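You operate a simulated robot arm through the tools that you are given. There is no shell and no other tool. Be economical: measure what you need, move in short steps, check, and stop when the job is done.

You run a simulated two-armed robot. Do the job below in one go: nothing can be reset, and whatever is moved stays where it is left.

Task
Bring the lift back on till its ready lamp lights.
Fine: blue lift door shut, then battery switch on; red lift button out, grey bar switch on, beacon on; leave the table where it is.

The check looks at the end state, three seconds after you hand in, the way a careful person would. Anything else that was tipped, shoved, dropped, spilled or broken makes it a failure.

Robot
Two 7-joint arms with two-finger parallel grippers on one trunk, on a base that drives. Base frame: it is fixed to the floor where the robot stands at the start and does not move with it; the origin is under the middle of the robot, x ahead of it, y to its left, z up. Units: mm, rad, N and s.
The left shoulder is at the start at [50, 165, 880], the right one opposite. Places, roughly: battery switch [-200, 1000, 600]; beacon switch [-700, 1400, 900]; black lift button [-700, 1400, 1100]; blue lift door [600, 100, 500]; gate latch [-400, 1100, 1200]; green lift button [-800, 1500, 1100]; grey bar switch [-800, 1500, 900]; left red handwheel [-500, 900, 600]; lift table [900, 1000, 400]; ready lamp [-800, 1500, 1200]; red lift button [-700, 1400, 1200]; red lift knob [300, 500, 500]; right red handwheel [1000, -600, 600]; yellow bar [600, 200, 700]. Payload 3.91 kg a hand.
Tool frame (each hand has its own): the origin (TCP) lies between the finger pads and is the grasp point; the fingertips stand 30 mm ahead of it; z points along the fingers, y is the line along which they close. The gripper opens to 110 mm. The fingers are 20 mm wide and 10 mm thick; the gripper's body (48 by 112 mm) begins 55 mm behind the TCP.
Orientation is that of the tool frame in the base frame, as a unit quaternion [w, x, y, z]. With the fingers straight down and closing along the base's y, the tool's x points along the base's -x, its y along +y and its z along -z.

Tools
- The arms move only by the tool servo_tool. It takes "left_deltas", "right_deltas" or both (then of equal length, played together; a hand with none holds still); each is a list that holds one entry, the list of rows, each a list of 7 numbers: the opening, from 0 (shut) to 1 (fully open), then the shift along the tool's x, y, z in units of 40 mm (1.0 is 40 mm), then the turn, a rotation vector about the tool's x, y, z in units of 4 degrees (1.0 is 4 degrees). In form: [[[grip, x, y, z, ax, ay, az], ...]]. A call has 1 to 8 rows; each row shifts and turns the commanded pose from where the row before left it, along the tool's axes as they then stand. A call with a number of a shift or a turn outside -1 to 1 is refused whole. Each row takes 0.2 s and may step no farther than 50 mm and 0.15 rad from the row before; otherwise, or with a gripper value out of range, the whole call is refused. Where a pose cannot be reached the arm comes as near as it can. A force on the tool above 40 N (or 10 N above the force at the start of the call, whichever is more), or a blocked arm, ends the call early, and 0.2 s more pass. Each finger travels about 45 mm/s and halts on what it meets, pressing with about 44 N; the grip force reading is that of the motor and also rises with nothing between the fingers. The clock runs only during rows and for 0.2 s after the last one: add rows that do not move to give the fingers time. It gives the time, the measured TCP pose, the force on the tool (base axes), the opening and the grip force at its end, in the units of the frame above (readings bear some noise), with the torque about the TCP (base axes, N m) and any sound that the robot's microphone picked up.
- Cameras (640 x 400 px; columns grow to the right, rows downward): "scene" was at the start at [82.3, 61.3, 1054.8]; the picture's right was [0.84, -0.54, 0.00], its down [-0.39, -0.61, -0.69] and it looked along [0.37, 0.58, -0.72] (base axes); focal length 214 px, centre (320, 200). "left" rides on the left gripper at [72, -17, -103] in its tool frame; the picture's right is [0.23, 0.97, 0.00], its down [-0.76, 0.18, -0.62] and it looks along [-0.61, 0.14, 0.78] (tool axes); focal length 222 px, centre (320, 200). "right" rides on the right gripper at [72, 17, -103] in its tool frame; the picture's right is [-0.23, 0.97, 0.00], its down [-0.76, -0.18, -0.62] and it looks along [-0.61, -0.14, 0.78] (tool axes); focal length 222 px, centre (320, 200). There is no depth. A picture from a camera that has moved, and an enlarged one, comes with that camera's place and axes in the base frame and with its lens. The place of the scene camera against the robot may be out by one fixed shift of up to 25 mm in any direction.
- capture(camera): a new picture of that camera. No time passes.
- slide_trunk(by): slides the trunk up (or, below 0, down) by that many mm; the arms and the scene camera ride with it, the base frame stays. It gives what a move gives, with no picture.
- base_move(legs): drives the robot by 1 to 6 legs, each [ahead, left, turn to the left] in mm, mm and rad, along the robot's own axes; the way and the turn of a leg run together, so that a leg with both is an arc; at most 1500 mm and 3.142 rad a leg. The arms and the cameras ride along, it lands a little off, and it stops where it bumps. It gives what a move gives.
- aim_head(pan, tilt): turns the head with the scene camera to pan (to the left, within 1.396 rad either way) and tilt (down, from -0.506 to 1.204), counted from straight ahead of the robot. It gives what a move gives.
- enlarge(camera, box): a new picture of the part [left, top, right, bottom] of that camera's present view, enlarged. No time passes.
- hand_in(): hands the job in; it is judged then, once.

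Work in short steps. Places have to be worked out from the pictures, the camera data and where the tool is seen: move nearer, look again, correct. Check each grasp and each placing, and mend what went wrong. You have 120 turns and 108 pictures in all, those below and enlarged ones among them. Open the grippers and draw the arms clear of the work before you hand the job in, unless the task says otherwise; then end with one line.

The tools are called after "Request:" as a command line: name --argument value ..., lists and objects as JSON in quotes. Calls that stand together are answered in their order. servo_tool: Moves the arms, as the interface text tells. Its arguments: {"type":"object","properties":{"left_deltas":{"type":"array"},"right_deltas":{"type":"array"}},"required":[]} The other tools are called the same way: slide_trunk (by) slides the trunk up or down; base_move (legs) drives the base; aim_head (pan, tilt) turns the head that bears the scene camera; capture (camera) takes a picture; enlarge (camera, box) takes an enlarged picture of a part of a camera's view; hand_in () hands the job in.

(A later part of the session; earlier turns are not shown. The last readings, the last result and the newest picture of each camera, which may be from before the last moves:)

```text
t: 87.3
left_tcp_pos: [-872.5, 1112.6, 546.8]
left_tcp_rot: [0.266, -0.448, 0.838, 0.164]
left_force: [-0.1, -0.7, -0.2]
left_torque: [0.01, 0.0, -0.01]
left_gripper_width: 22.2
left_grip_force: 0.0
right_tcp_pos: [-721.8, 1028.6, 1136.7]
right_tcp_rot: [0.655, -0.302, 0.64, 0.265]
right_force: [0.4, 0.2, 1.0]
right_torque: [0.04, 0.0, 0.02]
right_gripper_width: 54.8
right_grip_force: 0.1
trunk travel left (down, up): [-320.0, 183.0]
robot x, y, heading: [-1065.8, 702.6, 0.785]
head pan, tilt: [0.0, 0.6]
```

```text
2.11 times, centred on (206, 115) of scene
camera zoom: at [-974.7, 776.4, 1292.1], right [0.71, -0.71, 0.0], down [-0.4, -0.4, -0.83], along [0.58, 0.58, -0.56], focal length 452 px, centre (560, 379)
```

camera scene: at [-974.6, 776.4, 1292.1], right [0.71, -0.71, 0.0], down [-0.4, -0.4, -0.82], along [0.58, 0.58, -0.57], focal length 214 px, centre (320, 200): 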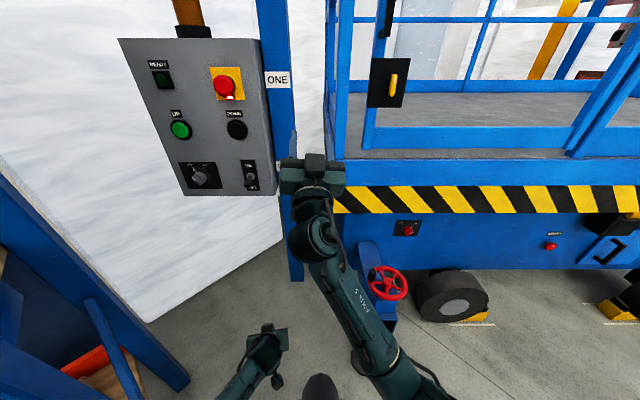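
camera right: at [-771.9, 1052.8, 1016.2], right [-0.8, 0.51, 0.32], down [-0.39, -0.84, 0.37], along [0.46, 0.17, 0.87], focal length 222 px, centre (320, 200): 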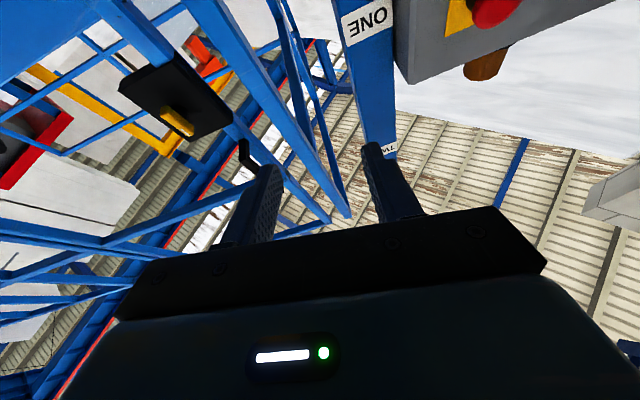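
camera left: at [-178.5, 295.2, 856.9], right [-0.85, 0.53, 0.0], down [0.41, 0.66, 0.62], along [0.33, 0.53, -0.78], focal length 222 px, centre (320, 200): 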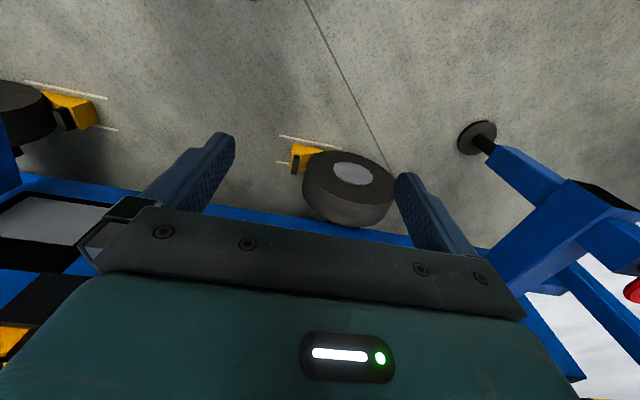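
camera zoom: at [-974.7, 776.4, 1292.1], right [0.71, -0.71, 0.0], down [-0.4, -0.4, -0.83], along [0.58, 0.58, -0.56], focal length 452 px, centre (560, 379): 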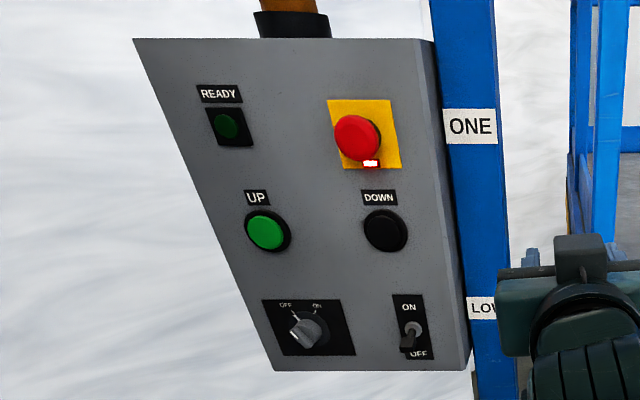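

E-stop is pressed (red flag lit), bar switch OFF, beacon toggle OFF. I drive nearer with a slight left turn to bring the panel into both arms' reach.

Request:
base_move --legs '[[160, -30, 0], [0, 0, 0.2]]'

Request:
aim_head --pan 0.4 --tilt 0.4

Request:
capture --camera "scene"

Request:
capture --camera "right"

```text
t: 89.5
left_tcp_pos: [-827.3, 1233.7, 548.0]
left_tcp_rot: [0.249, -0.53, 0.788, 0.189]
left_force: [-0.4, -0.1, -0.8]
left_torque: [-0.03, 0.02, 0.03]
left_gripper_width: 22.0
left_grip_force: 0.0
right_tcp_pos: [-662.6, 1181.7, 1140.5]
right_tcp_rot: [0.626, -0.363, 0.604, 0.333]
right_force: [0.4, -0.8, 0.3]
right_torque: [0.04, -0.01, 0.01]
right_gripper_width: 55.1
right_grip_force: 0.1
trunk travel left (down, up): [-320.0, 183.0]
robot x, y, heading: [-934.5, 790.2, 0.986]
head pan, tilt: [0.0, 0.6]
```

```text
t: 90.3
left_tcp_pos: [-826.4, 1233.5, 547.8]
left_tcp_rot: [0.248, -0.531, 0.788, 0.189]
left_force: [-0.3, -0.6, -0.5]
left_torque: [-0.01, 0.01, 0.03]
left_gripper_width: 21.8
left_grip_force: 0.1
right_tcp_pos: [-660.7, 1182.1, 1140.6]
right_tcp_rot: [0.627, -0.363, 0.604, 0.332]
right_force: [-0.3, -0.2, 0.3]
right_torque: [0.01, 0.0, 0.0]
right_gripper_width: 55.1
right_grip_force: 0.0
trunk travel left (down, up): [-320.0, 183.0]
robot x, y, heading: [-936.2, 787.0, 0.983]
head pan, tilt: [0.4, 0.4]
```

```text
54 pictures are left
camera scene: at [-891.6, 898.7, 1310.3], right [0.98, -0.19, 0.0], down [-0.07, -0.38, -0.92], along [0.17, 0.91, -0.39], focal length 214 px, centre (320, 200)
```

scene: 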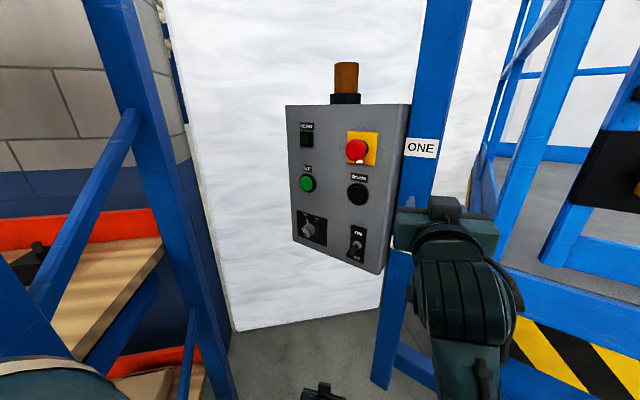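

```text
53 pictures are left
camera right: at [-724.6, 1101.2, 1066.4], right [-0.84, 0.51, 0.18], down [-0.21, -0.61, 0.77], along [0.49, 0.61, 0.62], focal length 222 px, centre (320, 200)
```

right: 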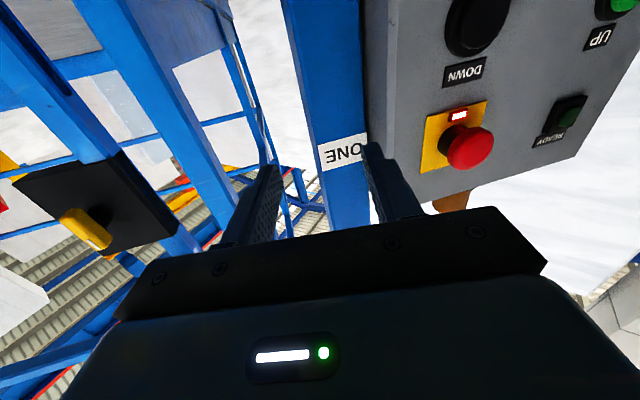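

From the right hand's camera the e-stop is near r≈-1497, z≈1210. I square the hand to the panel and shift it left and up in front of the button, gripper open.

Request:
servo_tool --right_deltas '[[[1, 0, 0, 0, 0.87, 0, 0], [1, 0, 0, 0, 0.87, 0, 0], [1, 0, 0, 0, 0.87, 0, 0], [1, 0, 0, 0, 0.87, 0, 0], [1, -0.4, 0.9, 0, 0, 0, 0], [1, -0.4, 0.9, 0, 0, 0, 0], [1, -0.4, 0.9, 0, 0, 0, 0], [1, -0.4, 0.9, 0, 0, 0, 0]]]'

Request:
capture --camera "right"

```text
t: 92.2
left_tcp_pos: [-828.0, 1232.7, 548.1]
left_tcp_rot: [0.248, -0.531, 0.787, 0.19]
left_force: [0.3, 0.4, 0.2]
left_torque: [0.0, -0.02, -0.02]
left_gripper_width: 21.8
left_grip_force: 0.0
right_tcp_pos: [-765.3, 1283.2, 1196.6]
right_tcp_rot: [0.665, -0.282, 0.642, 0.257]
right_force: [0.3, -0.3, 0.3]
right_torque: [0.02, 0.02, -0.01]
right_gripper_width: 109.9
right_grip_force: 0.1
trunk travel left (down, up): [-320.0, 183.0]
robot x, y, heading: [-935.5, 789.3, 0.98]
head pan, tilt: [0.4, 0.4]
```

```text
52 pictures are left
camera right: at [-847.3, 1221.9, 1122.6], right [-0.7, 0.69, 0.18], down [-0.35, -0.55, 0.76], along [0.63, 0.47, 0.63], focal length 222 px, centre (320, 200)
```

right: 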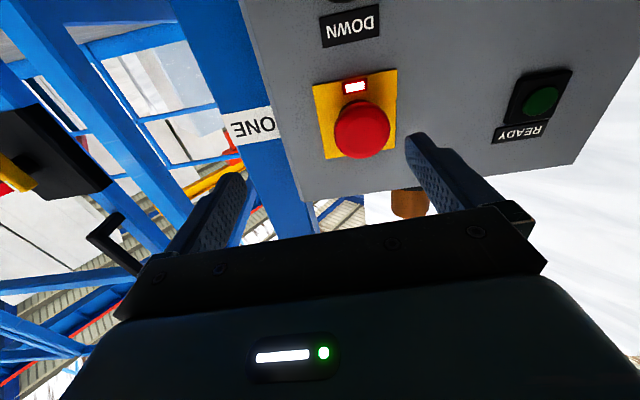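

The button head triangulates to n≈452, r≈-1485, z≈1203. I centre on it and advance part way.

Request:
servo_tool --right_deltas '[[[1, -0.1, 0.46, 0, 0, 0, 0], [1, -0.07, 0.45, 0, 0, 0, 0], [1, 0, 0, 0.6, 0, 0, 0], [1, 0, 0, 0.6, 0, 0, 0], [1, 0, 0, 0, 0, 0, 0]]]'

Request:
capture --camera "right"

Request:
enlarge --camera "scene" --box '[280, 90, 440, 280]'

```text
t: 93.3
left_tcp_pos: [-826.2, 1233.0, 548.1]
left_tcp_rot: [0.248, -0.531, 0.788, 0.19]
left_force: [-0.7, 0.1, 0.2]
left_torque: [0.01, -0.01, 0.02]
left_gripper_width: 22.1
left_grip_force: 0.2
right_tcp_pos: [-757.5, 1344.8, 1203.6]
right_tcp_rot: [0.666, -0.284, 0.64, 0.257]
right_force: [-0.2, 0.0, 0.3]
right_torque: [0.01, 0.01, -0.02]
right_gripper_width: 110.0
right_grip_force: 0.0
trunk travel left (down, up): [-320.0, 183.0]
robot x, y, heading: [-932.8, 791.3, 0.987]
head pan, tilt: [0.4, 0.4]
```

```text
51 pictures are left
camera right: at [-838.2, 1282.8, 1129.4], right [-0.7, 0.69, 0.18], down [-0.35, -0.55, 0.76], along [0.62, 0.47, 0.63], focal length 222 px, centre (320, 200)
```

right: 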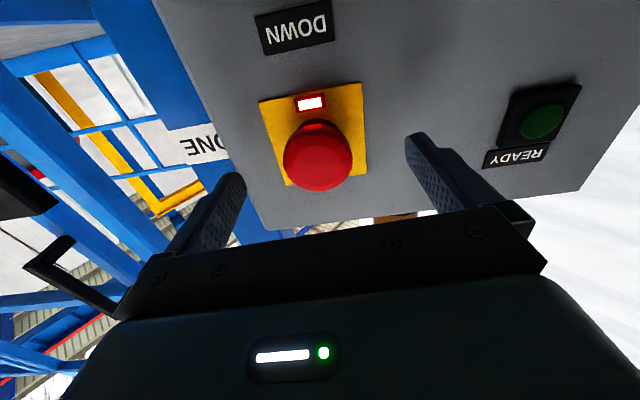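

```text
2.11 times, centred on (360, 185) of scene
camera zoom: at [-891.7, 898.7, 1310.3], right [0.98, -0.19, 0.0], down [-0.07, -0.38, -0.92], along [0.17, 0.91, -0.39], focal length 452 px, centre (236, 232)
```

zoom: 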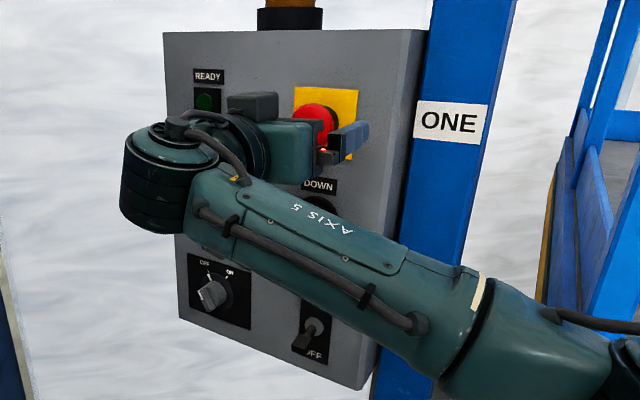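

Centred; the head is about 40 mm ahead of the grasp point. I advance 38 mm and close on it.

Request:
servo_tool --right_deltas '[[[1, 0, 0, 0.5, 0, 0, 0], [1, 0, 0, 0.45, 0, 0, 0], [0.3, 0, 0, 0, 0, 0, 0], [0.2, 0, 0, 0, 0, 0, 0], [0.2, 0, 0, 0, 0, 0, 0], [0.2, 0, 0, 0, 0, 0, 0], [0.2, 0, 0, 0, 0, 0, 0]]]'

Request:
capture --camera "right"

```text
t: 95.0
left_tcp_pos: [-826.2, 1232.9, 548.1]
left_tcp_rot: [0.248, -0.531, 0.788, 0.191]
left_force: [0.2, -0.3, 0.1]
left_torque: [0.0, 0.03, -0.01]
left_gripper_width: 22.4
left_grip_force: 0.1
right_tcp_pos: [-731.3, 1369.4, 1205.6]
right_tcp_rot: [0.665, -0.284, 0.641, 0.259]
right_force: [-2.3, -22.6, -6.9]
right_torque: [0.01, 0.28, 0.81]
right_gripper_width: 47.7
right_grip_force: 37.9
trunk travel left (down, up): [-320.0, 183.0]
robot x, y, heading: [-937.1, 787.1, 0.982]
head pan, tilt: [0.4, 0.4]
```

```text
49 pictures are left
camera right: at [-812.5, 1307.3, 1130.1], right [-0.7, 0.69, 0.18], down [-0.35, -0.55, 0.76], along [0.63, 0.46, 0.63], focal length 222 px, centre (320, 200)
```

right: 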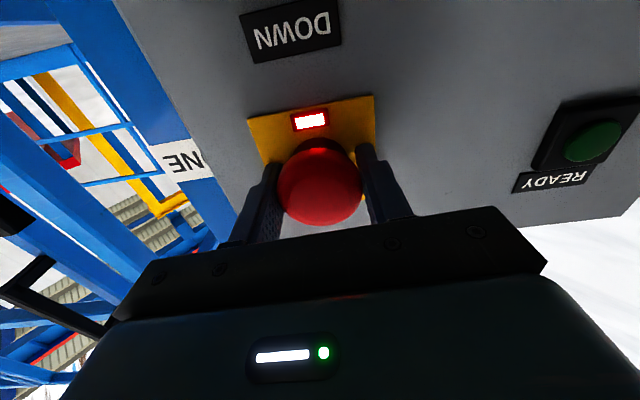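

Gripped at 47.7 mm. I pull it straight out gently.

Request:
servo_tool --right_deltas '[[[0, 0, 0, -0.15, 0, 0, 0], [0, 0, 0, -0.15, 0, 0, 0], [0, 0, 0, -0.15, 0, 0, 0], [0, 0, 0, 0, 0, 0, 0]]]'

Request:
capture --camera "right"

```text
t: 96.0
left_tcp_pos: [-826.0, 1234.1, 547.3]
left_tcp_rot: [0.247, -0.531, 0.788, 0.189]
left_force: [0.7, -0.7, 0.2]
left_torque: [-0.02, -0.01, 0.01]
left_gripper_width: 22.1
left_grip_force: 0.0
right_tcp_pos: [-740.1, 1360.2, 1205.0]
right_tcp_rot: [0.667, -0.283, 0.639, 0.257]
right_force: [16.4, 19.4, 21.2]
right_torque: [-0.31, 0.01, -0.04]
right_gripper_width: 46.9
right_grip_force: 44.9
trunk travel left (down, up): [-320.0, 183.0]
robot x, y, heading: [-934.1, 792.2, 0.987]
head pan, tilt: [0.4, 0.4]
heard: click
```

```text
48 pictures are left
camera right: at [-820.8, 1298.8, 1129.7], right [-0.7, 0.69, 0.18], down [-0.35, -0.55, 0.76], along [0.62, 0.46, 0.63], focal length 222 px, centre (320, 200)
```

right: 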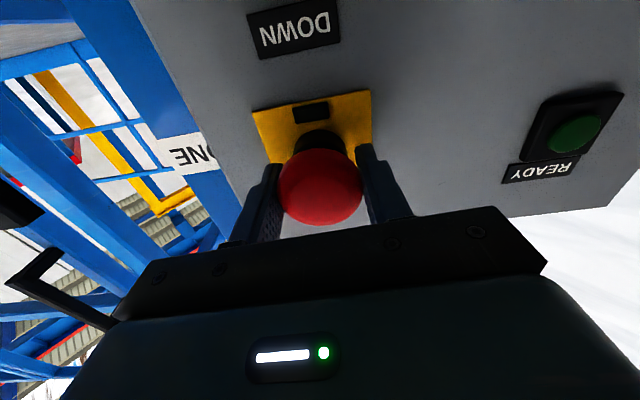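

A click, and the red flag went dark: the button is out. I open and withdraw straight back.

Request:
servo_tool --right_deltas '[[[0.5, 0, 0, 0, 0, 0, 0], [0.8, 0, 0, 0, 0, 0, 0], [1, 0, 0, 0, 0, 0, 0], [1, 0, 0, -0.5, 0, 0, 0], [1, 0, 0, -0.7, 0, 0, 0], [1, 0, 0, -0.8, 0, 0, 0]]]'

Request:
capture --camera "right"

```text
t: 97.3
left_tcp_pos: [-827.7, 1232.1, 547.4]
left_tcp_rot: [0.248, -0.53, 0.788, 0.19]
left_force: [0.5, 1.1, 0.3]
left_torque: [-0.03, -0.02, -0.03]
left_gripper_width: 22.0
left_grip_force: 0.1
right_tcp_pos: [-799.2, 1302.9, 1203.7]
right_tcp_rot: [0.665, -0.284, 0.641, 0.258]
right_force: [0.1, 0.3, -0.1]
right_torque: [0.02, 0.0, -0.02]
right_gripper_width: 110.2
right_grip_force: 0.0
trunk travel left (down, up): [-320.0, 183.0]
robot x, y, heading: [-936.0, 789.4, 0.983]
head pan, tilt: [0.4, 0.4]
```

```text
47 pictures are left
camera right: at [-881.0, 1241.0, 1128.7], right [-0.7, 0.69, 0.18], down [-0.35, -0.55, 0.76], along [0.62, 0.47, 0.63], focal length 222 px, centre (320, 200)
```

right: 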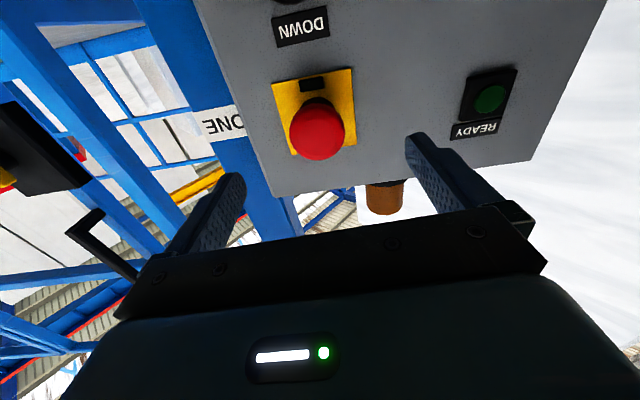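

E-stop stays out. Next the beacon toggle, expected near r≈-1480, z≈926. I lower the trunk 200 mm for it and look.

Request:
slide_trunk --by -200

Request:
capture --camera "right"

Request:
capture --camera "scene"

```text
t: 99.1
left_tcp_pos: [-797.0, 1268.5, 476.6]
left_tcp_rot: [0.361, -0.524, 0.745, 0.2]
left_force: [0.1, 0.6, 0.2]
left_torque: [0.04, 0.03, 0.01]
left_gripper_width: 22.2
left_grip_force: 0.2
right_tcp_pos: [-800.2, 1296.3, 1036.9]
right_tcp_rot: [0.667, -0.28, 0.64, 0.26]
right_force: [0.3, -0.4, 0.4]
right_torque: [0.02, -0.02, 0.0]
right_gripper_width: 109.8
right_grip_force: 0.0
trunk travel left (down, up): [-147.0, 356.0]
robot x, y, heading: [-933.6, 792.5, 0.985]
head pan, tilt: [0.4, 0.4]
stopped: the arm was blocked; the commanded pose is now the measured one
```

```text
46 pictures are left
camera right: at [-880.2, 1235.3, 960.2], right [-0.7, 0.69, 0.19], down [-0.35, -0.56, 0.75], along [0.62, 0.46, 0.63], focal length 222 px, centre (320, 200)
```

right: 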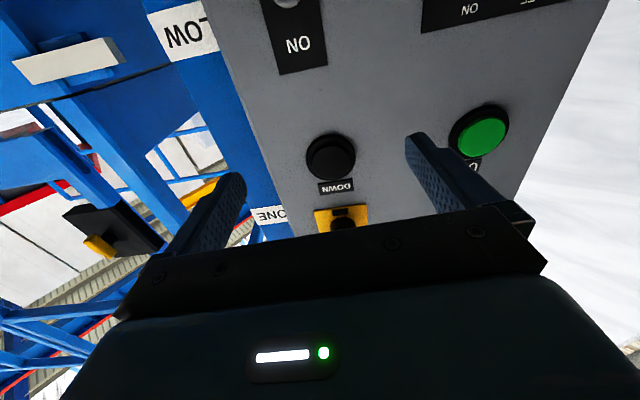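

```text
45 pictures are left
camera scene: at [-892.3, 890.6, 1138.6], right [0.98, -0.19, 0.0], down [-0.07, -0.37, -0.93], along [0.17, 0.91, -0.38], focal length 214 px, centre (320, 200)
```

scene: 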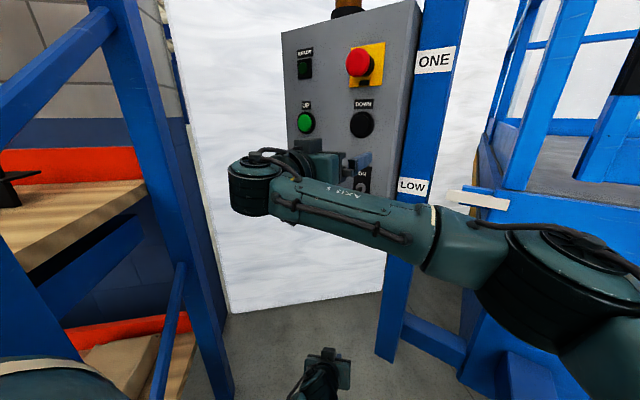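

The trunk stopped since the left arm met the robot's own base; no load remains. I close the right gripper and lower it with the arm to below the toggle.

Request:
servo_tool --right_deltas '[[[0, 0.8, 0, 0, 0, 0, 0], [0, 0.8, 0, 0, 0, 0, 0], [0, 0.8, 0, 0, 0, 0, 0], [0, 0.8, 0, 0, 0, 0, 0], [0, 0.4, 0, 0, 0, 0, 0], [0, 0, 0, 0, 0, 0, 0]]]'

Request:
capture --camera "right"

Request:
enlarge --camera "scene" --box '[270, 100, 430, 260]'

```text
t: 100.5
left_tcp_pos: [-796.7, 1268.5, 477.9]
left_tcp_rot: [0.361, -0.522, 0.746, 0.199]
left_force: [0.2, 0.5, 0.7]
left_torque: [-0.02, -0.01, -0.05]
left_gripper_width: 21.9
left_grip_force: 0.1
right_tcp_pos: [-793.8, 1293.7, 891.5]
right_tcp_rot: [0.667, -0.281, 0.639, 0.26]
right_force: [0.1, -0.9, -0.7]
right_torque: [0.01, 0.01, -0.02]
right_gripper_width: 0.4
right_grip_force: 14.5
trunk travel left (down, up): [-147.0, 356.0]
robot x, y, heading: [-933.8, 790.5, 0.984]
head pan, tilt: [0.4, 0.4]
```

```text
44 pictures are left
camera right: at [-874.6, 1233.3, 815.9], right [-0.7, 0.69, 0.18], down [-0.35, -0.56, 0.75], along [0.62, 0.46, 0.63], focal length 222 px, centre (320, 200)
```

right: 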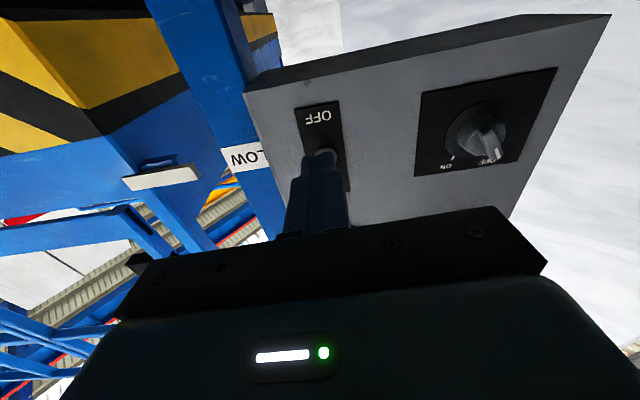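

```text
2.50 times, centred on (350, 180) of scene
camera zoom: at [-892.6, 891.5, 1138.9], right [0.98, -0.19, 0.0], down [-0.07, -0.37, -0.92], along [0.17, 0.91, -0.38], focal length 536 px, centre (245, 250)
```

zoom: 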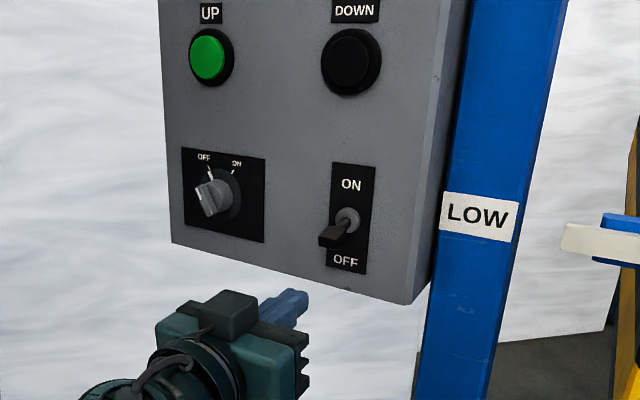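

Lever tip lies about r -1478, z 924; the fingers are right in line at z 891. I advance under the lever.

Request:
servo_tool --right_deltas '[[[0, 0.3, 0, 0.5, 0, 0, 0], [0, 0, 0, 0.8, 0, 0, 0], [0, 0, 0, 0.8, 0, 0, 0], [0, 0, 0, 0, 0, 0, 0]]]'

Request:
capture --camera "right"

Request:
enlarge --camera "scene" --box '[290, 140, 410, 240]'

```text
t: 101.5
left_tcp_pos: [-796.7, 1268.7, 477.2]
left_tcp_rot: [0.361, -0.523, 0.746, 0.199]
left_force: [-0.3, -0.6, 1.1]
left_torque: [-0.05, -0.02, 0.01]
left_gripper_width: 22.0
left_grip_force: 0.0
right_tcp_pos: [-734.7, 1356.0, 881.6]
right_tcp_rot: [0.667, -0.282, 0.639, 0.26]
right_force: [-0.1, -0.4, -0.4]
right_torque: [0.02, -0.03, 0.02]
right_gripper_width: 0.2
right_grip_force: 37.8
trunk travel left (down, up): [-147.0, 356.0]
robot x, y, heading: [-935.1, 787.1, 0.986]
head pan, tilt: [0.4, 0.4]
```

```text
42 pictures are left
camera right: at [-814.8, 1293.7, 806.5], right [-0.7, 0.69, 0.18], down [-0.35, -0.56, 0.75], along [0.62, 0.46, 0.63], focal length 222 px, centre (320, 200)
```

right: 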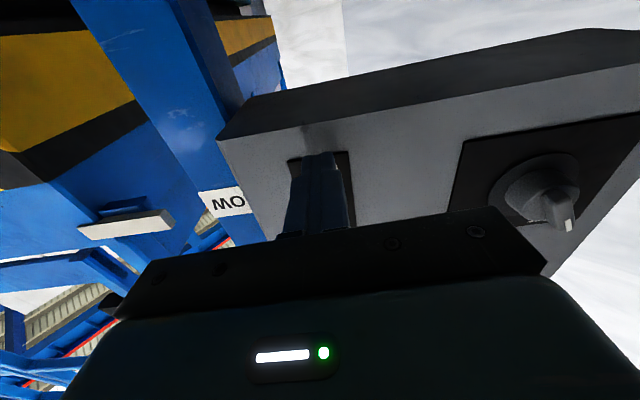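

```text
4.00 times, centred on (350, 190) of scene
camera zoom: at [-892.3, 892.0, 1138.8], right [0.98, -0.19, 0.0], down [-0.07, -0.37, -0.92], along [0.17, 0.91, -0.38], focal length 858 px, centre (200, 240)
```

zoom: 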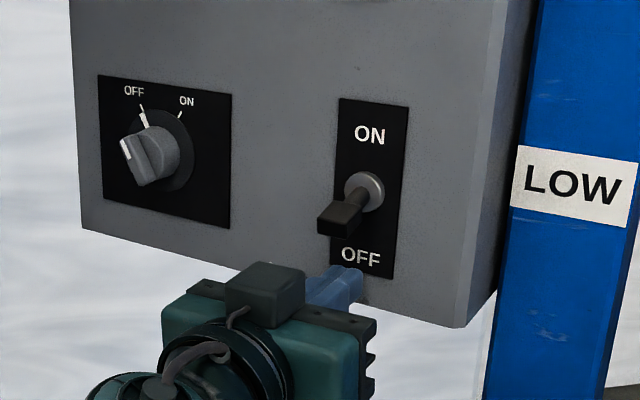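

The fingertips are directly beneath the lever. I raise to flip it.

Request:
servo_tool --right_deltas '[[[0, -0.3, 0, 0, 0, 0, 0], [0, -0.3, 0, 0, 0, 0, 0], [0, -0.3, 0, 0, 0, 0, 0], [0, -0.3, 0, 0, 0, 0, 0], [0, -0.3, 0, 0, 0, 0, 0]]]'

Request:
enlarge --camera "scene" --box '[290, 140, 410, 240]'

```text
t: 102.7
left_tcp_pos: [-795.5, 1270.3, 477.5]
left_tcp_rot: [0.366, -0.523, 0.745, 0.196]
left_force: [-0.6, 0.2, -0.6]
left_torque: [-0.01, 0.01, -0.01]
left_gripper_width: 22.0
left_grip_force: 0.0
right_tcp_pos: [-736.8, 1357.7, 924.6]
right_tcp_rot: [0.658, -0.288, 0.647, 0.254]
right_force: [1.1, 0.5, 0.7]
right_torque: [0.01, -0.03, -0.01]
right_gripper_width: 0.1
right_grip_force: 37.7
trunk travel left (down, up): [-147.0, 356.0]
robot x, y, heading: [-932.2, 787.4, 0.984]
head pan, tilt: [0.4, 0.4]
heard: click
stopped in row 5 (right hand): the force on the tool passed its limit at 47 N (the readings are from after the stop); the commanded pose is now the measured one
```

```text
4.00 times, centred on (350, 190) of scene
camera zoom: at [-892.2, 893.9, 1137.4], right [0.98, -0.18, 0.0], down [-0.07, -0.38, -0.92], along [0.17, 0.91, -0.38], focal length 858 px, centre (200, 240)
```

zoom: 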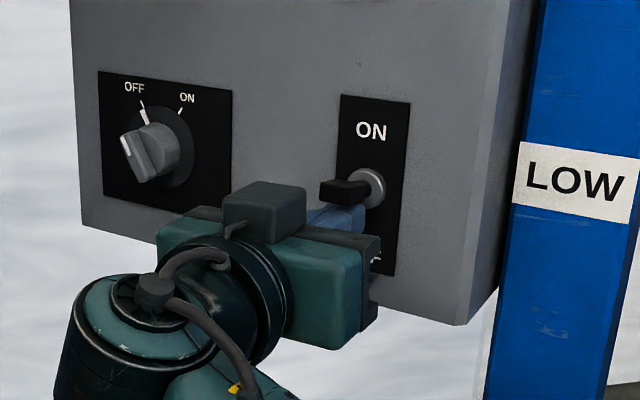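

The beacon toggle snapped to ON with a click. I lower slightly, withdraw, and try sliding left toward the bar switch to see whether it is in reach.

Request:
servo_tool --right_deltas '[[[0, 0.2, 0, 0, 0, 0, 0], [0, 0, 0, -0.8, 0, 0, 0], [0, 0, 0, -0.8, 0, 0, 0], [0.5, 0, 0, -0.6, 0, 0, 0], [0.5, 0, 0.9, 0, 0, 0, 0], [0.5, 0, 0.9, 0, 0, 0, 0], [0.5, 0, 0.9, 0, 0, 0, 0], [0.5, 0, 0.9, 0, 0, 0, 0]]]'

Request:
capture --camera "right"

Request:
capture --camera "scene"

```text
t: 104.5
left_tcp_pos: [-795.1, 1270.6, 477.0]
left_tcp_rot: [0.363, -0.524, 0.745, 0.197]
left_force: [-0.4, 0.3, 0.1]
left_torque: [0.01, -0.04, -0.01]
left_gripper_width: 22.3
left_grip_force: 0.0
right_tcp_pos: [-800.7, 1303.3, 919.8]
right_tcp_rot: [0.659, -0.289, 0.647, 0.253]
right_force: [-0.3, -0.5, -0.3]
right_torque: [0.01, -0.03, -0.03]
right_gripper_width: 55.1
right_grip_force: 0.2
right hand out of reach, approached as far as the arm can: row 5, 6, 7, 8
trunk travel left (down, up): [-147.0, 356.0]
robot x, y, heading: [-933.3, 786.3, 0.983]
head pan, tilt: [0.4, 0.4]
```

```text
39 pictures are left
camera right: at [-882.1, 1239.8, 847.1], right [-0.7, 0.7, 0.18], down [-0.34, -0.54, 0.77], along [0.63, 0.48, 0.61], focal length 222 px, centre (320, 200)
```

right: 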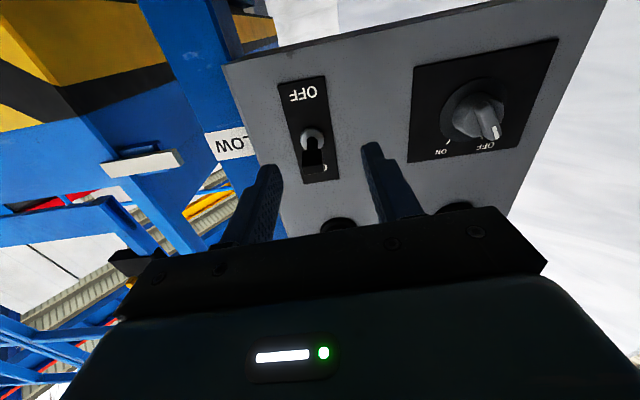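

```text
38 pictures are left
camera scene: at [-891.8, 895.2, 1138.2], right [0.98, -0.18, 0.0], down [-0.07, -0.38, -0.92], along [0.17, 0.91, -0.39], focal length 214 px, centre (320, 200)
```

scene: 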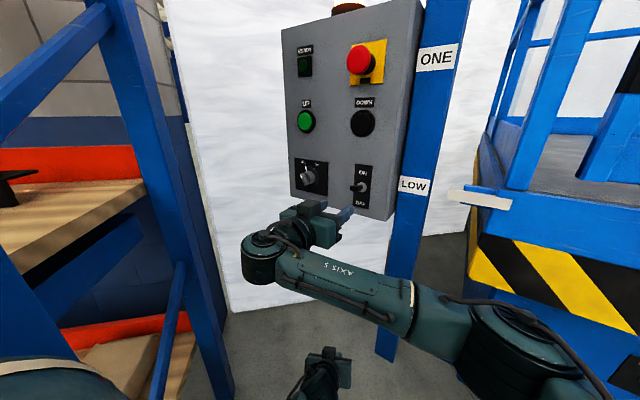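

The bar switch is just out of reach from here. I turn the base a further 0.3 rad left and ease forward 50 mm toward the panel.

Request:
base_move --legs '[[0, 0, 0.3], [44, -24, 0]]'

Request:
servo_tool --right_deltas '[[[0.6, 0, 0, 0, 0.9, 0, 0], [0.6, 0, 0, 0, 0.9, 0, 0], [0.6, 0, 0, 0, 0.9, 0, 0], [0.6, 0, 0, 0, 0.9, 0, 0]]]'

Request:
capture --camera "right"

Request:
capture --camera "scene"

```text
t: 106.4
left_tcp_pos: [-905.7, 1326.9, 477.5]
left_tcp_rot: [0.331, -0.628, 0.66, 0.247]
left_force: [-0.3, 0.2, 0.4]
left_torque: [-0.02, 0.0, -0.01]
left_gripper_width: 21.8
left_grip_force: 0.1
right_tcp_pos: [-921.8, 1355.2, 919.8]
right_tcp_rot: [0.613, -0.381, 0.598, 0.348]
right_force: [0.4, -0.3, 0.9]
right_torque: [-0.01, 0.02, 0.03]
right_gripper_width: 55.2
right_grip_force: 0.0
trunk travel left (down, up): [-147.0, 356.0]
robot x, y, heading: [-896.2, 824.6, 1.279]
head pan, tilt: [0.4, 0.4]
```

```text
t: 107.4
left_tcp_pos: [-906.8, 1325.7, 477.8]
left_tcp_rot: [0.332, -0.629, 0.658, 0.249]
left_force: [0.2, 0.5, -0.1]
left_torque: [-0.02, 0.04, 0.01]
left_gripper_width: 22.2
left_grip_force: 0.2
right_tcp_pos: [-873.7, 1358.4, 925.5]
right_tcp_rot: [0.647, -0.321, 0.628, 0.289]
right_force: [1.0, 0.3, 0.6]
right_torque: [-0.06, 0.01, 0.0]
right_gripper_width: 66.0
right_grip_force: 0.1
right hand out of reach, approached as far as the arm can: row 1, 2, 4
trunk travel left (down, up): [-147.0, 356.0]
robot x, y, heading: [-897.5, 818.7, 1.282]
head pan, tilt: [0.4, 0.4]
```

```text
37 pictures are left
camera right: at [-947.6, 1286.5, 852.9], right [-0.77, 0.62, 0.18], down [-0.29, -0.57, 0.77], along [0.57, 0.54, 0.62], focal length 222 px, centre (320, 200)
```

right: 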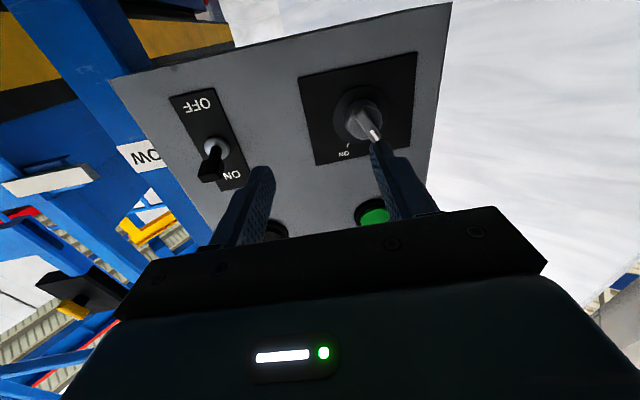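

```text
36 pictures are left
camera scene: at [-890.9, 936.0, 1138.1], right [0.99, 0.11, 0.0], down [0.04, -0.38, -0.92], along [-0.1, 0.92, -0.39], focal length 214 px, centre (320, 200)
```

scene: 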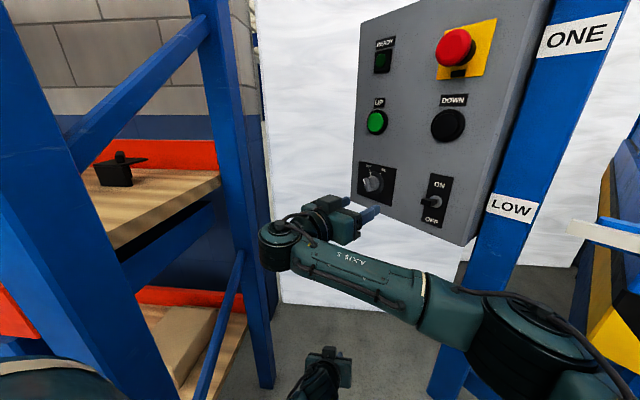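

The tool is only about 6° off normal, but yaw right is limited. I accept a yaw of about 17° left, shift left 68 mm and up 18 mm, and roll about -28° to match the bar.

Request:
servo_tool --right_deltas '[[[0.7, -0.15, 0.57, 0, -0.9, 0, 0], [0.7, -0.15, 0.57, 0, -0.9, 0, 0], [0.7, -0.15, 0.57, 0, -0.9, 0, 0], [0.7, 0, 0, 0, 0, 0, -1], [0.7, 0, 0, 0, 0, 0, -1], [0.7, 0, 0, 0, 0, 0, -1], [0.7, 0, 0, 0, 0, 0, -1], [0.7, 0, 0, 0, 0, 0, -1]]]'

Request:
capture --camera "right"

Request:
enlarge --camera "scene" --box '[320, 130, 440, 230]'

```text
t: 109.2
left_tcp_pos: [-905.4, 1326.0, 479.2]
left_tcp_rot: [0.332, -0.628, 0.659, 0.248]
left_force: [0.4, -0.1, 0.2]
left_torque: [-0.01, 0.0, 0.01]
left_gripper_width: 21.8
left_grip_force: 0.0
right_tcp_pos: [-906.3, 1392.8, 939.2]
right_tcp_rot: [0.665, -0.481, 0.521, 0.236]
right_force: [-0.3, 0.6, 0.6]
right_torque: [-0.04, -0.01, 0.04]
right_gripper_width: 76.9
right_grip_force: 0.0
right hand out of reach, approached as far as the arm can: row 2, 3
trunk travel left (down, up): [-147.0, 356.0]
robot x, y, heading: [-899.1, 824.8, 1.283]
head pan, tilt: [0.4, 0.4]
```

```text
35 pictures are left
camera right: at [-943.4, 1295.3, 865.8], right [-0.87, 0.46, -0.17], down [-0.41, -0.48, 0.77], along [0.27, 0.74, 0.61], focal length 222 px, centre (320, 200)
```

right: 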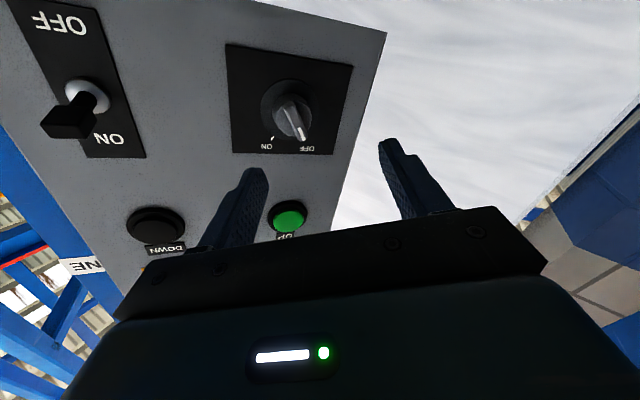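

```text
4.00 times, centred on (380, 180) of scene
camera zoom: at [-890.7, 936.5, 1138.0], right [0.99, 0.11, 0.0], down [0.04, -0.38, -0.92], along [-0.1, 0.92, -0.39], focal length 858 px, centre (80, 280)
```

zoom: 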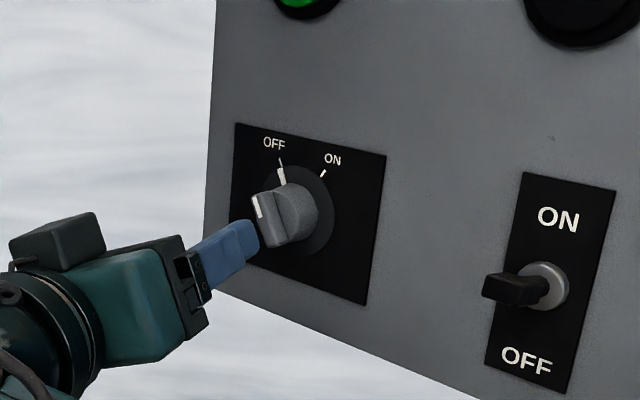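

The bar handle is near n≈455, r≈-1634, z≈938. I approach half way at a smaller opening and check.

Request:
servo_tool --right_deltas '[[[0.5, 0.09, -0.2, 0.65, 0, 0, -0.5], [0.5, 0.09, -0.2, 0.65, 0, 0, -0.5], [0.5, 0, 0, 0, 0, 0, 0]]]'

Request:
enlarge --camera "right" --box '[180, 40, 440, 220]'

Request:
enlarge --camera "scene" --box '[320, 130, 440, 230]'

```text
t: 110.0
left_tcp_pos: [-905.9, 1326.3, 479.7]
left_tcp_rot: [0.332, -0.628, 0.658, 0.248]
left_force: [-0.5, -0.7, 0.0]
left_torque: [0.01, 0.01, 0.01]
left_gripper_width: 22.1
left_grip_force: 0.0
right_tcp_pos: [-866.1, 1431.4, 937.7]
right_tcp_rot: [0.672, -0.498, 0.505, 0.212]
right_force: [0.6, 0.7, 0.0]
right_torque: [-0.02, -0.01, 0.01]
right_gripper_width: 55.2
right_grip_force: 0.1
trunk travel left (down, up): [-147.0, 356.0]
robot x, y, heading: [-897.4, 825.7, 1.285]
head pan, tilt: [0.4, 0.4]
```

```text
2.22 times, centred on (310, 130) of right
camera zoom: at [-899.0, 1331.3, 866.6], right [-0.86, 0.45, -0.24], down [-0.46, -0.46, 0.76], along [0.24, 0.76, 0.6], focal length 494 px, centre (342, 356)
```

zoom: 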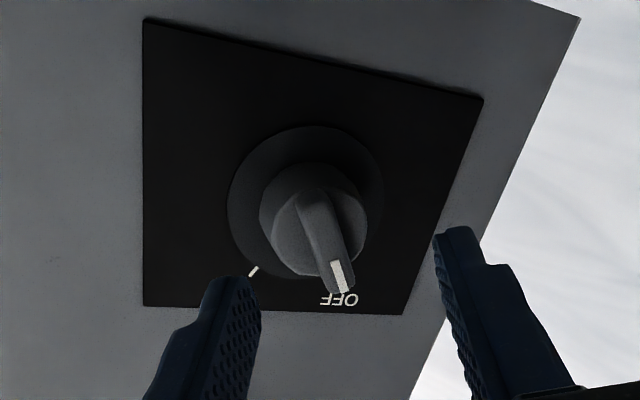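

```text
4.00 times, centred on (380, 180) of scene
camera zoom: at [-890.7, 936.6, 1138.0], right [0.99, 0.11, 0.0], down [0.04, -0.38, -0.92], along [-0.1, 0.92, -0.39], focal length 858 px, centre (80, 280)
```

zoom: 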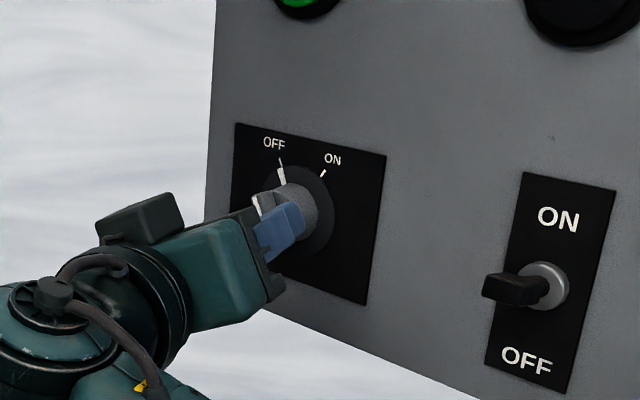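

The knob is nearly centred; the rib needs about 16° more roll. I roll, correct 5 mm right, and advance most of the remaining way.

Request:
servo_tool --right_deltas '[[[0.5, 0, -0.12, 0, 0, 0, -1], [0.5, 0, 0, 0, 0, 0, -1], [0.5, 0, 0, 0.3, 0, 0, -1], [0.5, 0, 0, 0.4, 0, 0, -1], [0.5, 0, 0, 0.2, 0, 0, 0], [0.5, 0, 0, 0, 0, 0, 0]]]'

Request:
enlarge --camera "right" --box '[180, 40, 440, 220]'

```text
t: 111.4
left_tcp_pos: [-906.2, 1326.2, 479.2]
left_tcp_rot: [0.331, -0.629, 0.659, 0.248]
left_force: [0.5, 0.6, -0.2]
left_torque: [0.01, -0.01, 0.03]
left_gripper_width: 21.9
left_grip_force: 0.1
right_tcp_pos: [-845.7, 1461.7, 940.0]
right_tcp_rot: [0.695, -0.564, 0.431, 0.116]
right_force: [0.0, -0.5, 0.4]
right_torque: [0.01, -0.04, 0.03]
right_gripper_width: 55.1
right_grip_force: 0.1
trunk travel left (down, up): [-147.0, 356.0]
robot x, y, heading: [-898.8, 821.1, 1.284]
head pan, tilt: [0.4, 0.4]
```

```text
2.22 times, centred on (310, 130) of right
camera zoom: at [-860.7, 1351.7, 876.8], right [-0.77, 0.4, -0.5], down [-0.63, -0.36, 0.68], along [0.09, 0.84, 0.53], focal length 494 px, centre (342, 356)
```

zoom: 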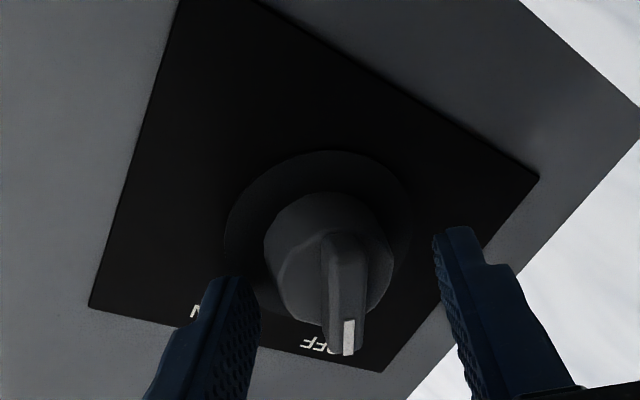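

Rib is vertical in view and centred. I advance 14 mm more and close.

Request:
servo_tool --right_deltas '[[[0.5, 0, 0, 0.35, 0, 0, 0], [0.5, 0, 0, 0, 0, 0, 0], [0.1, 0, 0, 0, 0, 0, 0], [0.05, 0, 0, 0, 0, 0, 0], [0.05, 0, 0, 0, 0, 0, 0], [0.05, 0, 0, 0, 0, 0, 0]]]'

Request:
enlarge --camera "right" --box '[180, 40, 440, 220]'

```text
t: 111.9
left_tcp_pos: [-906.1, 1324.8, 479.4]
left_tcp_rot: [0.333, -0.629, 0.658, 0.248]
left_force: [0.4, 0.9, 0.5]
left_torque: [0.0, -0.02, -0.04]
left_gripper_width: 22.0
left_grip_force: 0.0
right_tcp_pos: [-843.6, 1469.1, 939.7]
right_tcp_rot: [0.695, -0.562, 0.433, 0.118]
right_force: [0.6, -12.4, -0.1]
right_torque: [0.24, 0.02, -0.55]
right_gripper_width: 57.1
right_grip_force: 1.7
trunk travel left (down, up): [-147.0, 356.0]
robot x, y, heading: [-901.3, 826.5, 1.286]
head pan, tilt: [0.4, 0.4]
stopped in row 2 (right hand): the force on the tool passed its limit at 42 N (the readings are from after the stop); the commanded pose is now the measured one
```

```text
2.22 times, centred on (310, 130) of right
camera zoom: at [-858.6, 1359.8, 875.7], right [-0.77, 0.41, -0.5], down [-0.63, -0.36, 0.68], along [0.1, 0.84, 0.54], focal length 494 px, centre (342, 356)
```

zoom: 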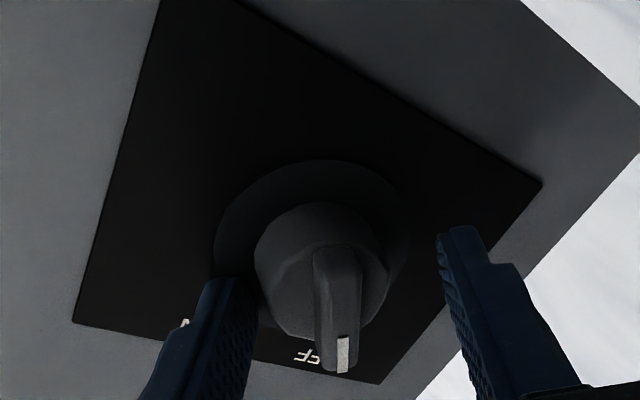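

A fingertip touched the plate, so depth is ample. I back off 4 mm and close on the rib.

Request:
servo_tool --right_deltas '[[[0.5, 0, 0, -0.12, 0, 0, 0], [0.3, 0, 0, 0, 0, 0, 0], [0.1, 0, 0, 0, 0, 0, 0], [0.05, 0, 0, 0, 0, 0, 0], [0.05, 0, 0, 0, 0, 0, 0], [0.05, 0, 0, 0, 0, 0, 0]]]'

Request:
enlarge --camera "right" --box '[180, 40, 440, 220]'

```text
t: 113.3
left_tcp_pos: [-905.7, 1326.2, 479.2]
left_tcp_rot: [0.331, -0.628, 0.658, 0.25]
left_force: [0.3, 0.7, -0.5]
left_torque: [-0.01, 0.01, 0.02]
left_gripper_width: 22.2
left_grip_force: 0.0
right_tcp_pos: [-840.2, 1464.7, 943.1]
right_tcp_rot: [0.698, -0.558, 0.434, 0.114]
right_force: [22.9, -10.6, 21.8]
right_torque: [0.34, -0.12, -1.17]
right_gripper_width: 38.1
right_grip_force: 44.8
trunk travel left (down, up): [-147.0, 356.0]
robot x, y, heading: [-897.7, 823.8, 1.283]
head pan, tilt: [0.4, 0.4]
```

```text
2.22 times, centred on (310, 130) of right
camera zoom: at [-856.7, 1356.2, 877.7], right [-0.76, 0.41, -0.5], down [-0.64, -0.36, 0.68], along [0.1, 0.83, 0.54], focal length 494 px, centre (342, 356)
```

zoom: 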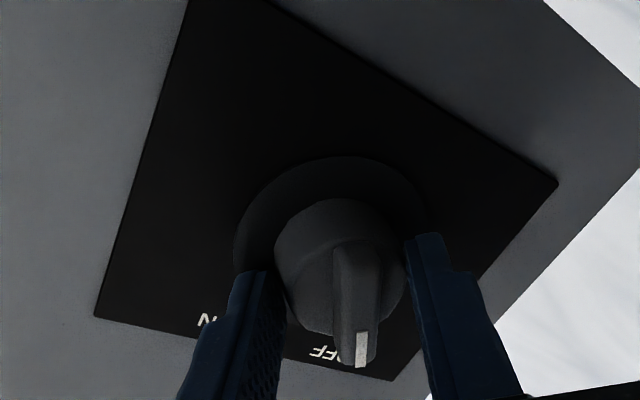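

The fingers hold the knob body at 38 mm. I relax the small side load and start turning clockwise about the panel normal.

Request:
servo_tool --right_deltas '[[[0, 0, -0.1, 0, 0, 0, 0], [0, 0, 0, 0, 0.19, -0.2, 0.96], [0, 0, 0, 0, 0.19, -0.2, 0.96], [0, 0, 0, 0, 0.19, -0.2, 0.96], [0, 0, 0, 0, 0.19, -0.2, 0.96], [0, 0, 0, 0, 0.19, -0.2, 0.96], [0, 0, 0, 0, 0.19, -0.2, 0.96]]]'

Request:
enlarge --camera "right" --box '[180, 40, 440, 220]'

```text
t: 114.9
left_tcp_pos: [-905.1, 1326.3, 479.3]
left_tcp_rot: [0.332, -0.628, 0.658, 0.25]
left_force: [-0.3, -0.6, 0.3]
left_torque: [0.02, -0.03, 0.01]
left_gripper_width: 22.3
left_grip_force: 0.1
right_tcp_pos: [-839.8, 1463.0, 940.0]
right_tcp_rot: [0.696, -0.431, 0.514, 0.257]
right_force: [17.4, -18.9, -4.5]
right_torque: [0.75, -0.79, -0.7]
right_gripper_width: 38.2
right_grip_force: 45.0
trunk travel left (down, up): [-147.0, 356.0]
robot x, y, heading: [-901.2, 823.6, 1.282]
head pan, tilt: [0.4, 0.4]
```

```text
2.22 times, centred on (310, 130) of right
camera zoom: at [-879.5, 1376.8, 856.4], right [-0.86, 0.5, -0.11], down [-0.42, -0.56, 0.71], along [0.29, 0.66, 0.69], focal length 494 px, centre (342, 356)
```

zoom: 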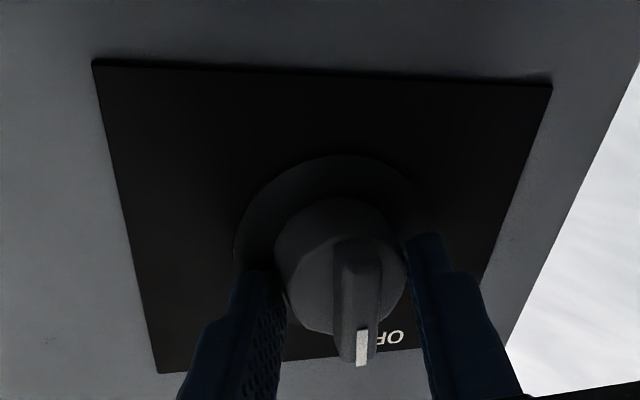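

The knob turns with the hand. I continue.

Request:
servo_tool --right_deltas '[[[0, 0, 0, 0, 0.19, -0.2, 0.96], [0, 0, 0, 0, 0.19, -0.2, 0.96], [0, 0, 0, 0, 0.19, -0.2, 0.96], [0, 0, 0, 0, 0.19, -0.2, 0.96], [0, 0, 0, 0, 0.19, -0.2, 0.96], [0, 0, 0, 0, 0.19, -0.2, 0.96], [0, 0, 0, 0, 0.19, -0.2, 0.96], [0, 0, 0, 0, 0.19, -0.2, 0.96]]]'

Request:
enlarge --camera "right" --box '[180, 40, 440, 220]'

Request:
enlarge --camera "scene" --box '[320, 130, 440, 230]'

```text
t: 116.7
left_tcp_pos: [-907.2, 1326.6, 479.8]
left_tcp_rot: [0.332, -0.629, 0.657, 0.248]
left_force: [0.2, 1.2, -0.5]
left_torque: [0.05, 0.0, 0.01]
left_gripper_width: 21.7
left_grip_force: 0.1
right_tcp_pos: [-839.9, 1463.7, 938.2]
right_tcp_rot: [0.646, -0.235, 0.583, 0.433]
right_force: [-10.0, -19.7, -29.1]
right_torque: [-0.14, -0.08, -1.13]
right_gripper_width: 38.4
right_grip_force: 45.5
right hand out of reach, approached as far as the arm can: row 8
trunk travel left (down, up): [-147.0, 356.0]
robot x, y, heading: [-902.1, 826.2, 1.287]
head pan, tilt: [0.4, 0.4]
```

```text
2.22 times, centred on (310, 130) of right
camera zoom: at [-914.5, 1409.9, 850.0], right [-0.8, 0.44, 0.41], down [-0.15, -0.81, 0.56], along [0.58, 0.39, 0.72], focal length 494 px, centre (342, 356)
```

zoom: 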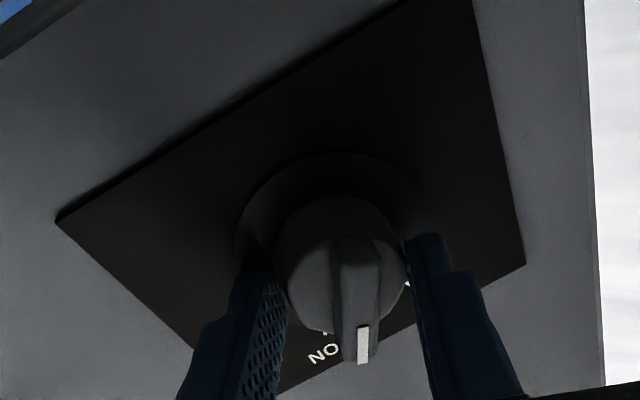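

```text
4.00 times, centred on (380, 180) of scene
camera zoom: at [-892.0, 936.6, 1137.9], right [0.99, 0.11, 0.0], down [0.04, -0.39, -0.92], along [-0.1, 0.92, -0.39], focal length 858 px, centre (80, 280)
```

zoom: 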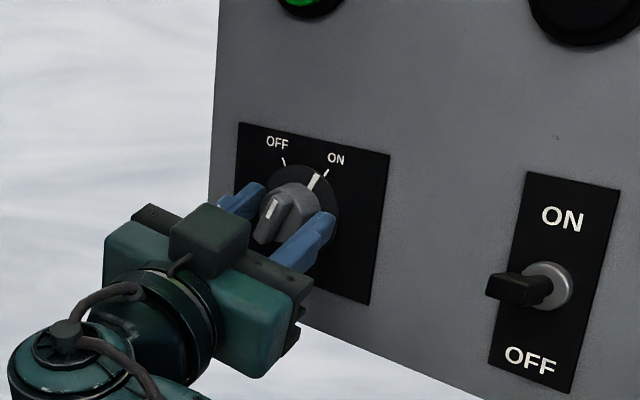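

Nearly at ON, a few degrees left. I push the turn a little further about the tool's own axis.

Request:
servo_tool --right_deltas '[[[0, 0, 0, 0, 0, 0, 1], [0, 0, 0, 0, -0.2, 0, 1], [0, 0, 0, 0, -0.2, 0, 1]]]'

Request:
enlarge --camera "scene" --box '[350, 150, 410, 200]'

Request:
enlarge --camera "scene" --box '[340, 0, 500, 130]'

```text
t: 117.5
left_tcp_pos: [-905.9, 1326.1, 478.7]
left_tcp_rot: [0.333, -0.629, 0.657, 0.249]
left_force: [-0.2, -0.1, 0.4]
left_torque: [0.01, 0.02, 0.03]
left_gripper_width: 21.9
left_grip_force: 0.0
right_tcp_pos: [-836.8, 1462.1, 940.8]
right_tcp_rot: [0.598, -0.178, 0.597, 0.505]
right_force: [-18.7, -35.4, -25.1]
right_torque: [-1.1, 0.11, -1.23]
right_gripper_width: 39.9
right_grip_force: 45.0
trunk travel left (down, up): [-147.0, 356.0]
robot x, y, heading: [-899.1, 822.3, 1.285]
head pan, tilt: [0.4, 0.4]
```

```text
8.00 times, centred on (380, 175) of scene
camera zoom: at [-892.0, 935.5, 1137.9], right [0.99, 0.11, 0.0], down [0.04, -0.38, -0.92], along [-0.1, 0.92, -0.39], focal length 1716 px, centre (-160, 400)
```

zoom: 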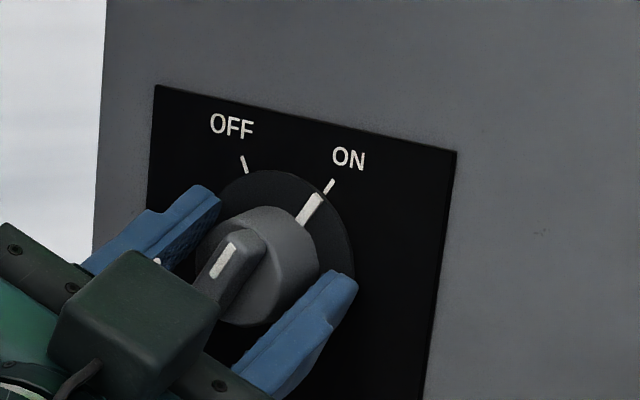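

```text
3.08 times, centred on (420, 65) of scene
camera zoom: at [-892.0, 935.5, 1137.9], right [0.99, 0.11, 0.0], down [0.04, -0.38, -0.92], along [-0.1, 0.92, -0.39], focal length 660 px, centre (12, 615)
```

zoom: 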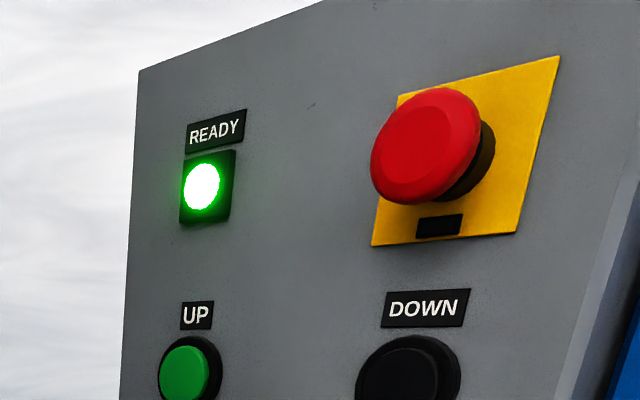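

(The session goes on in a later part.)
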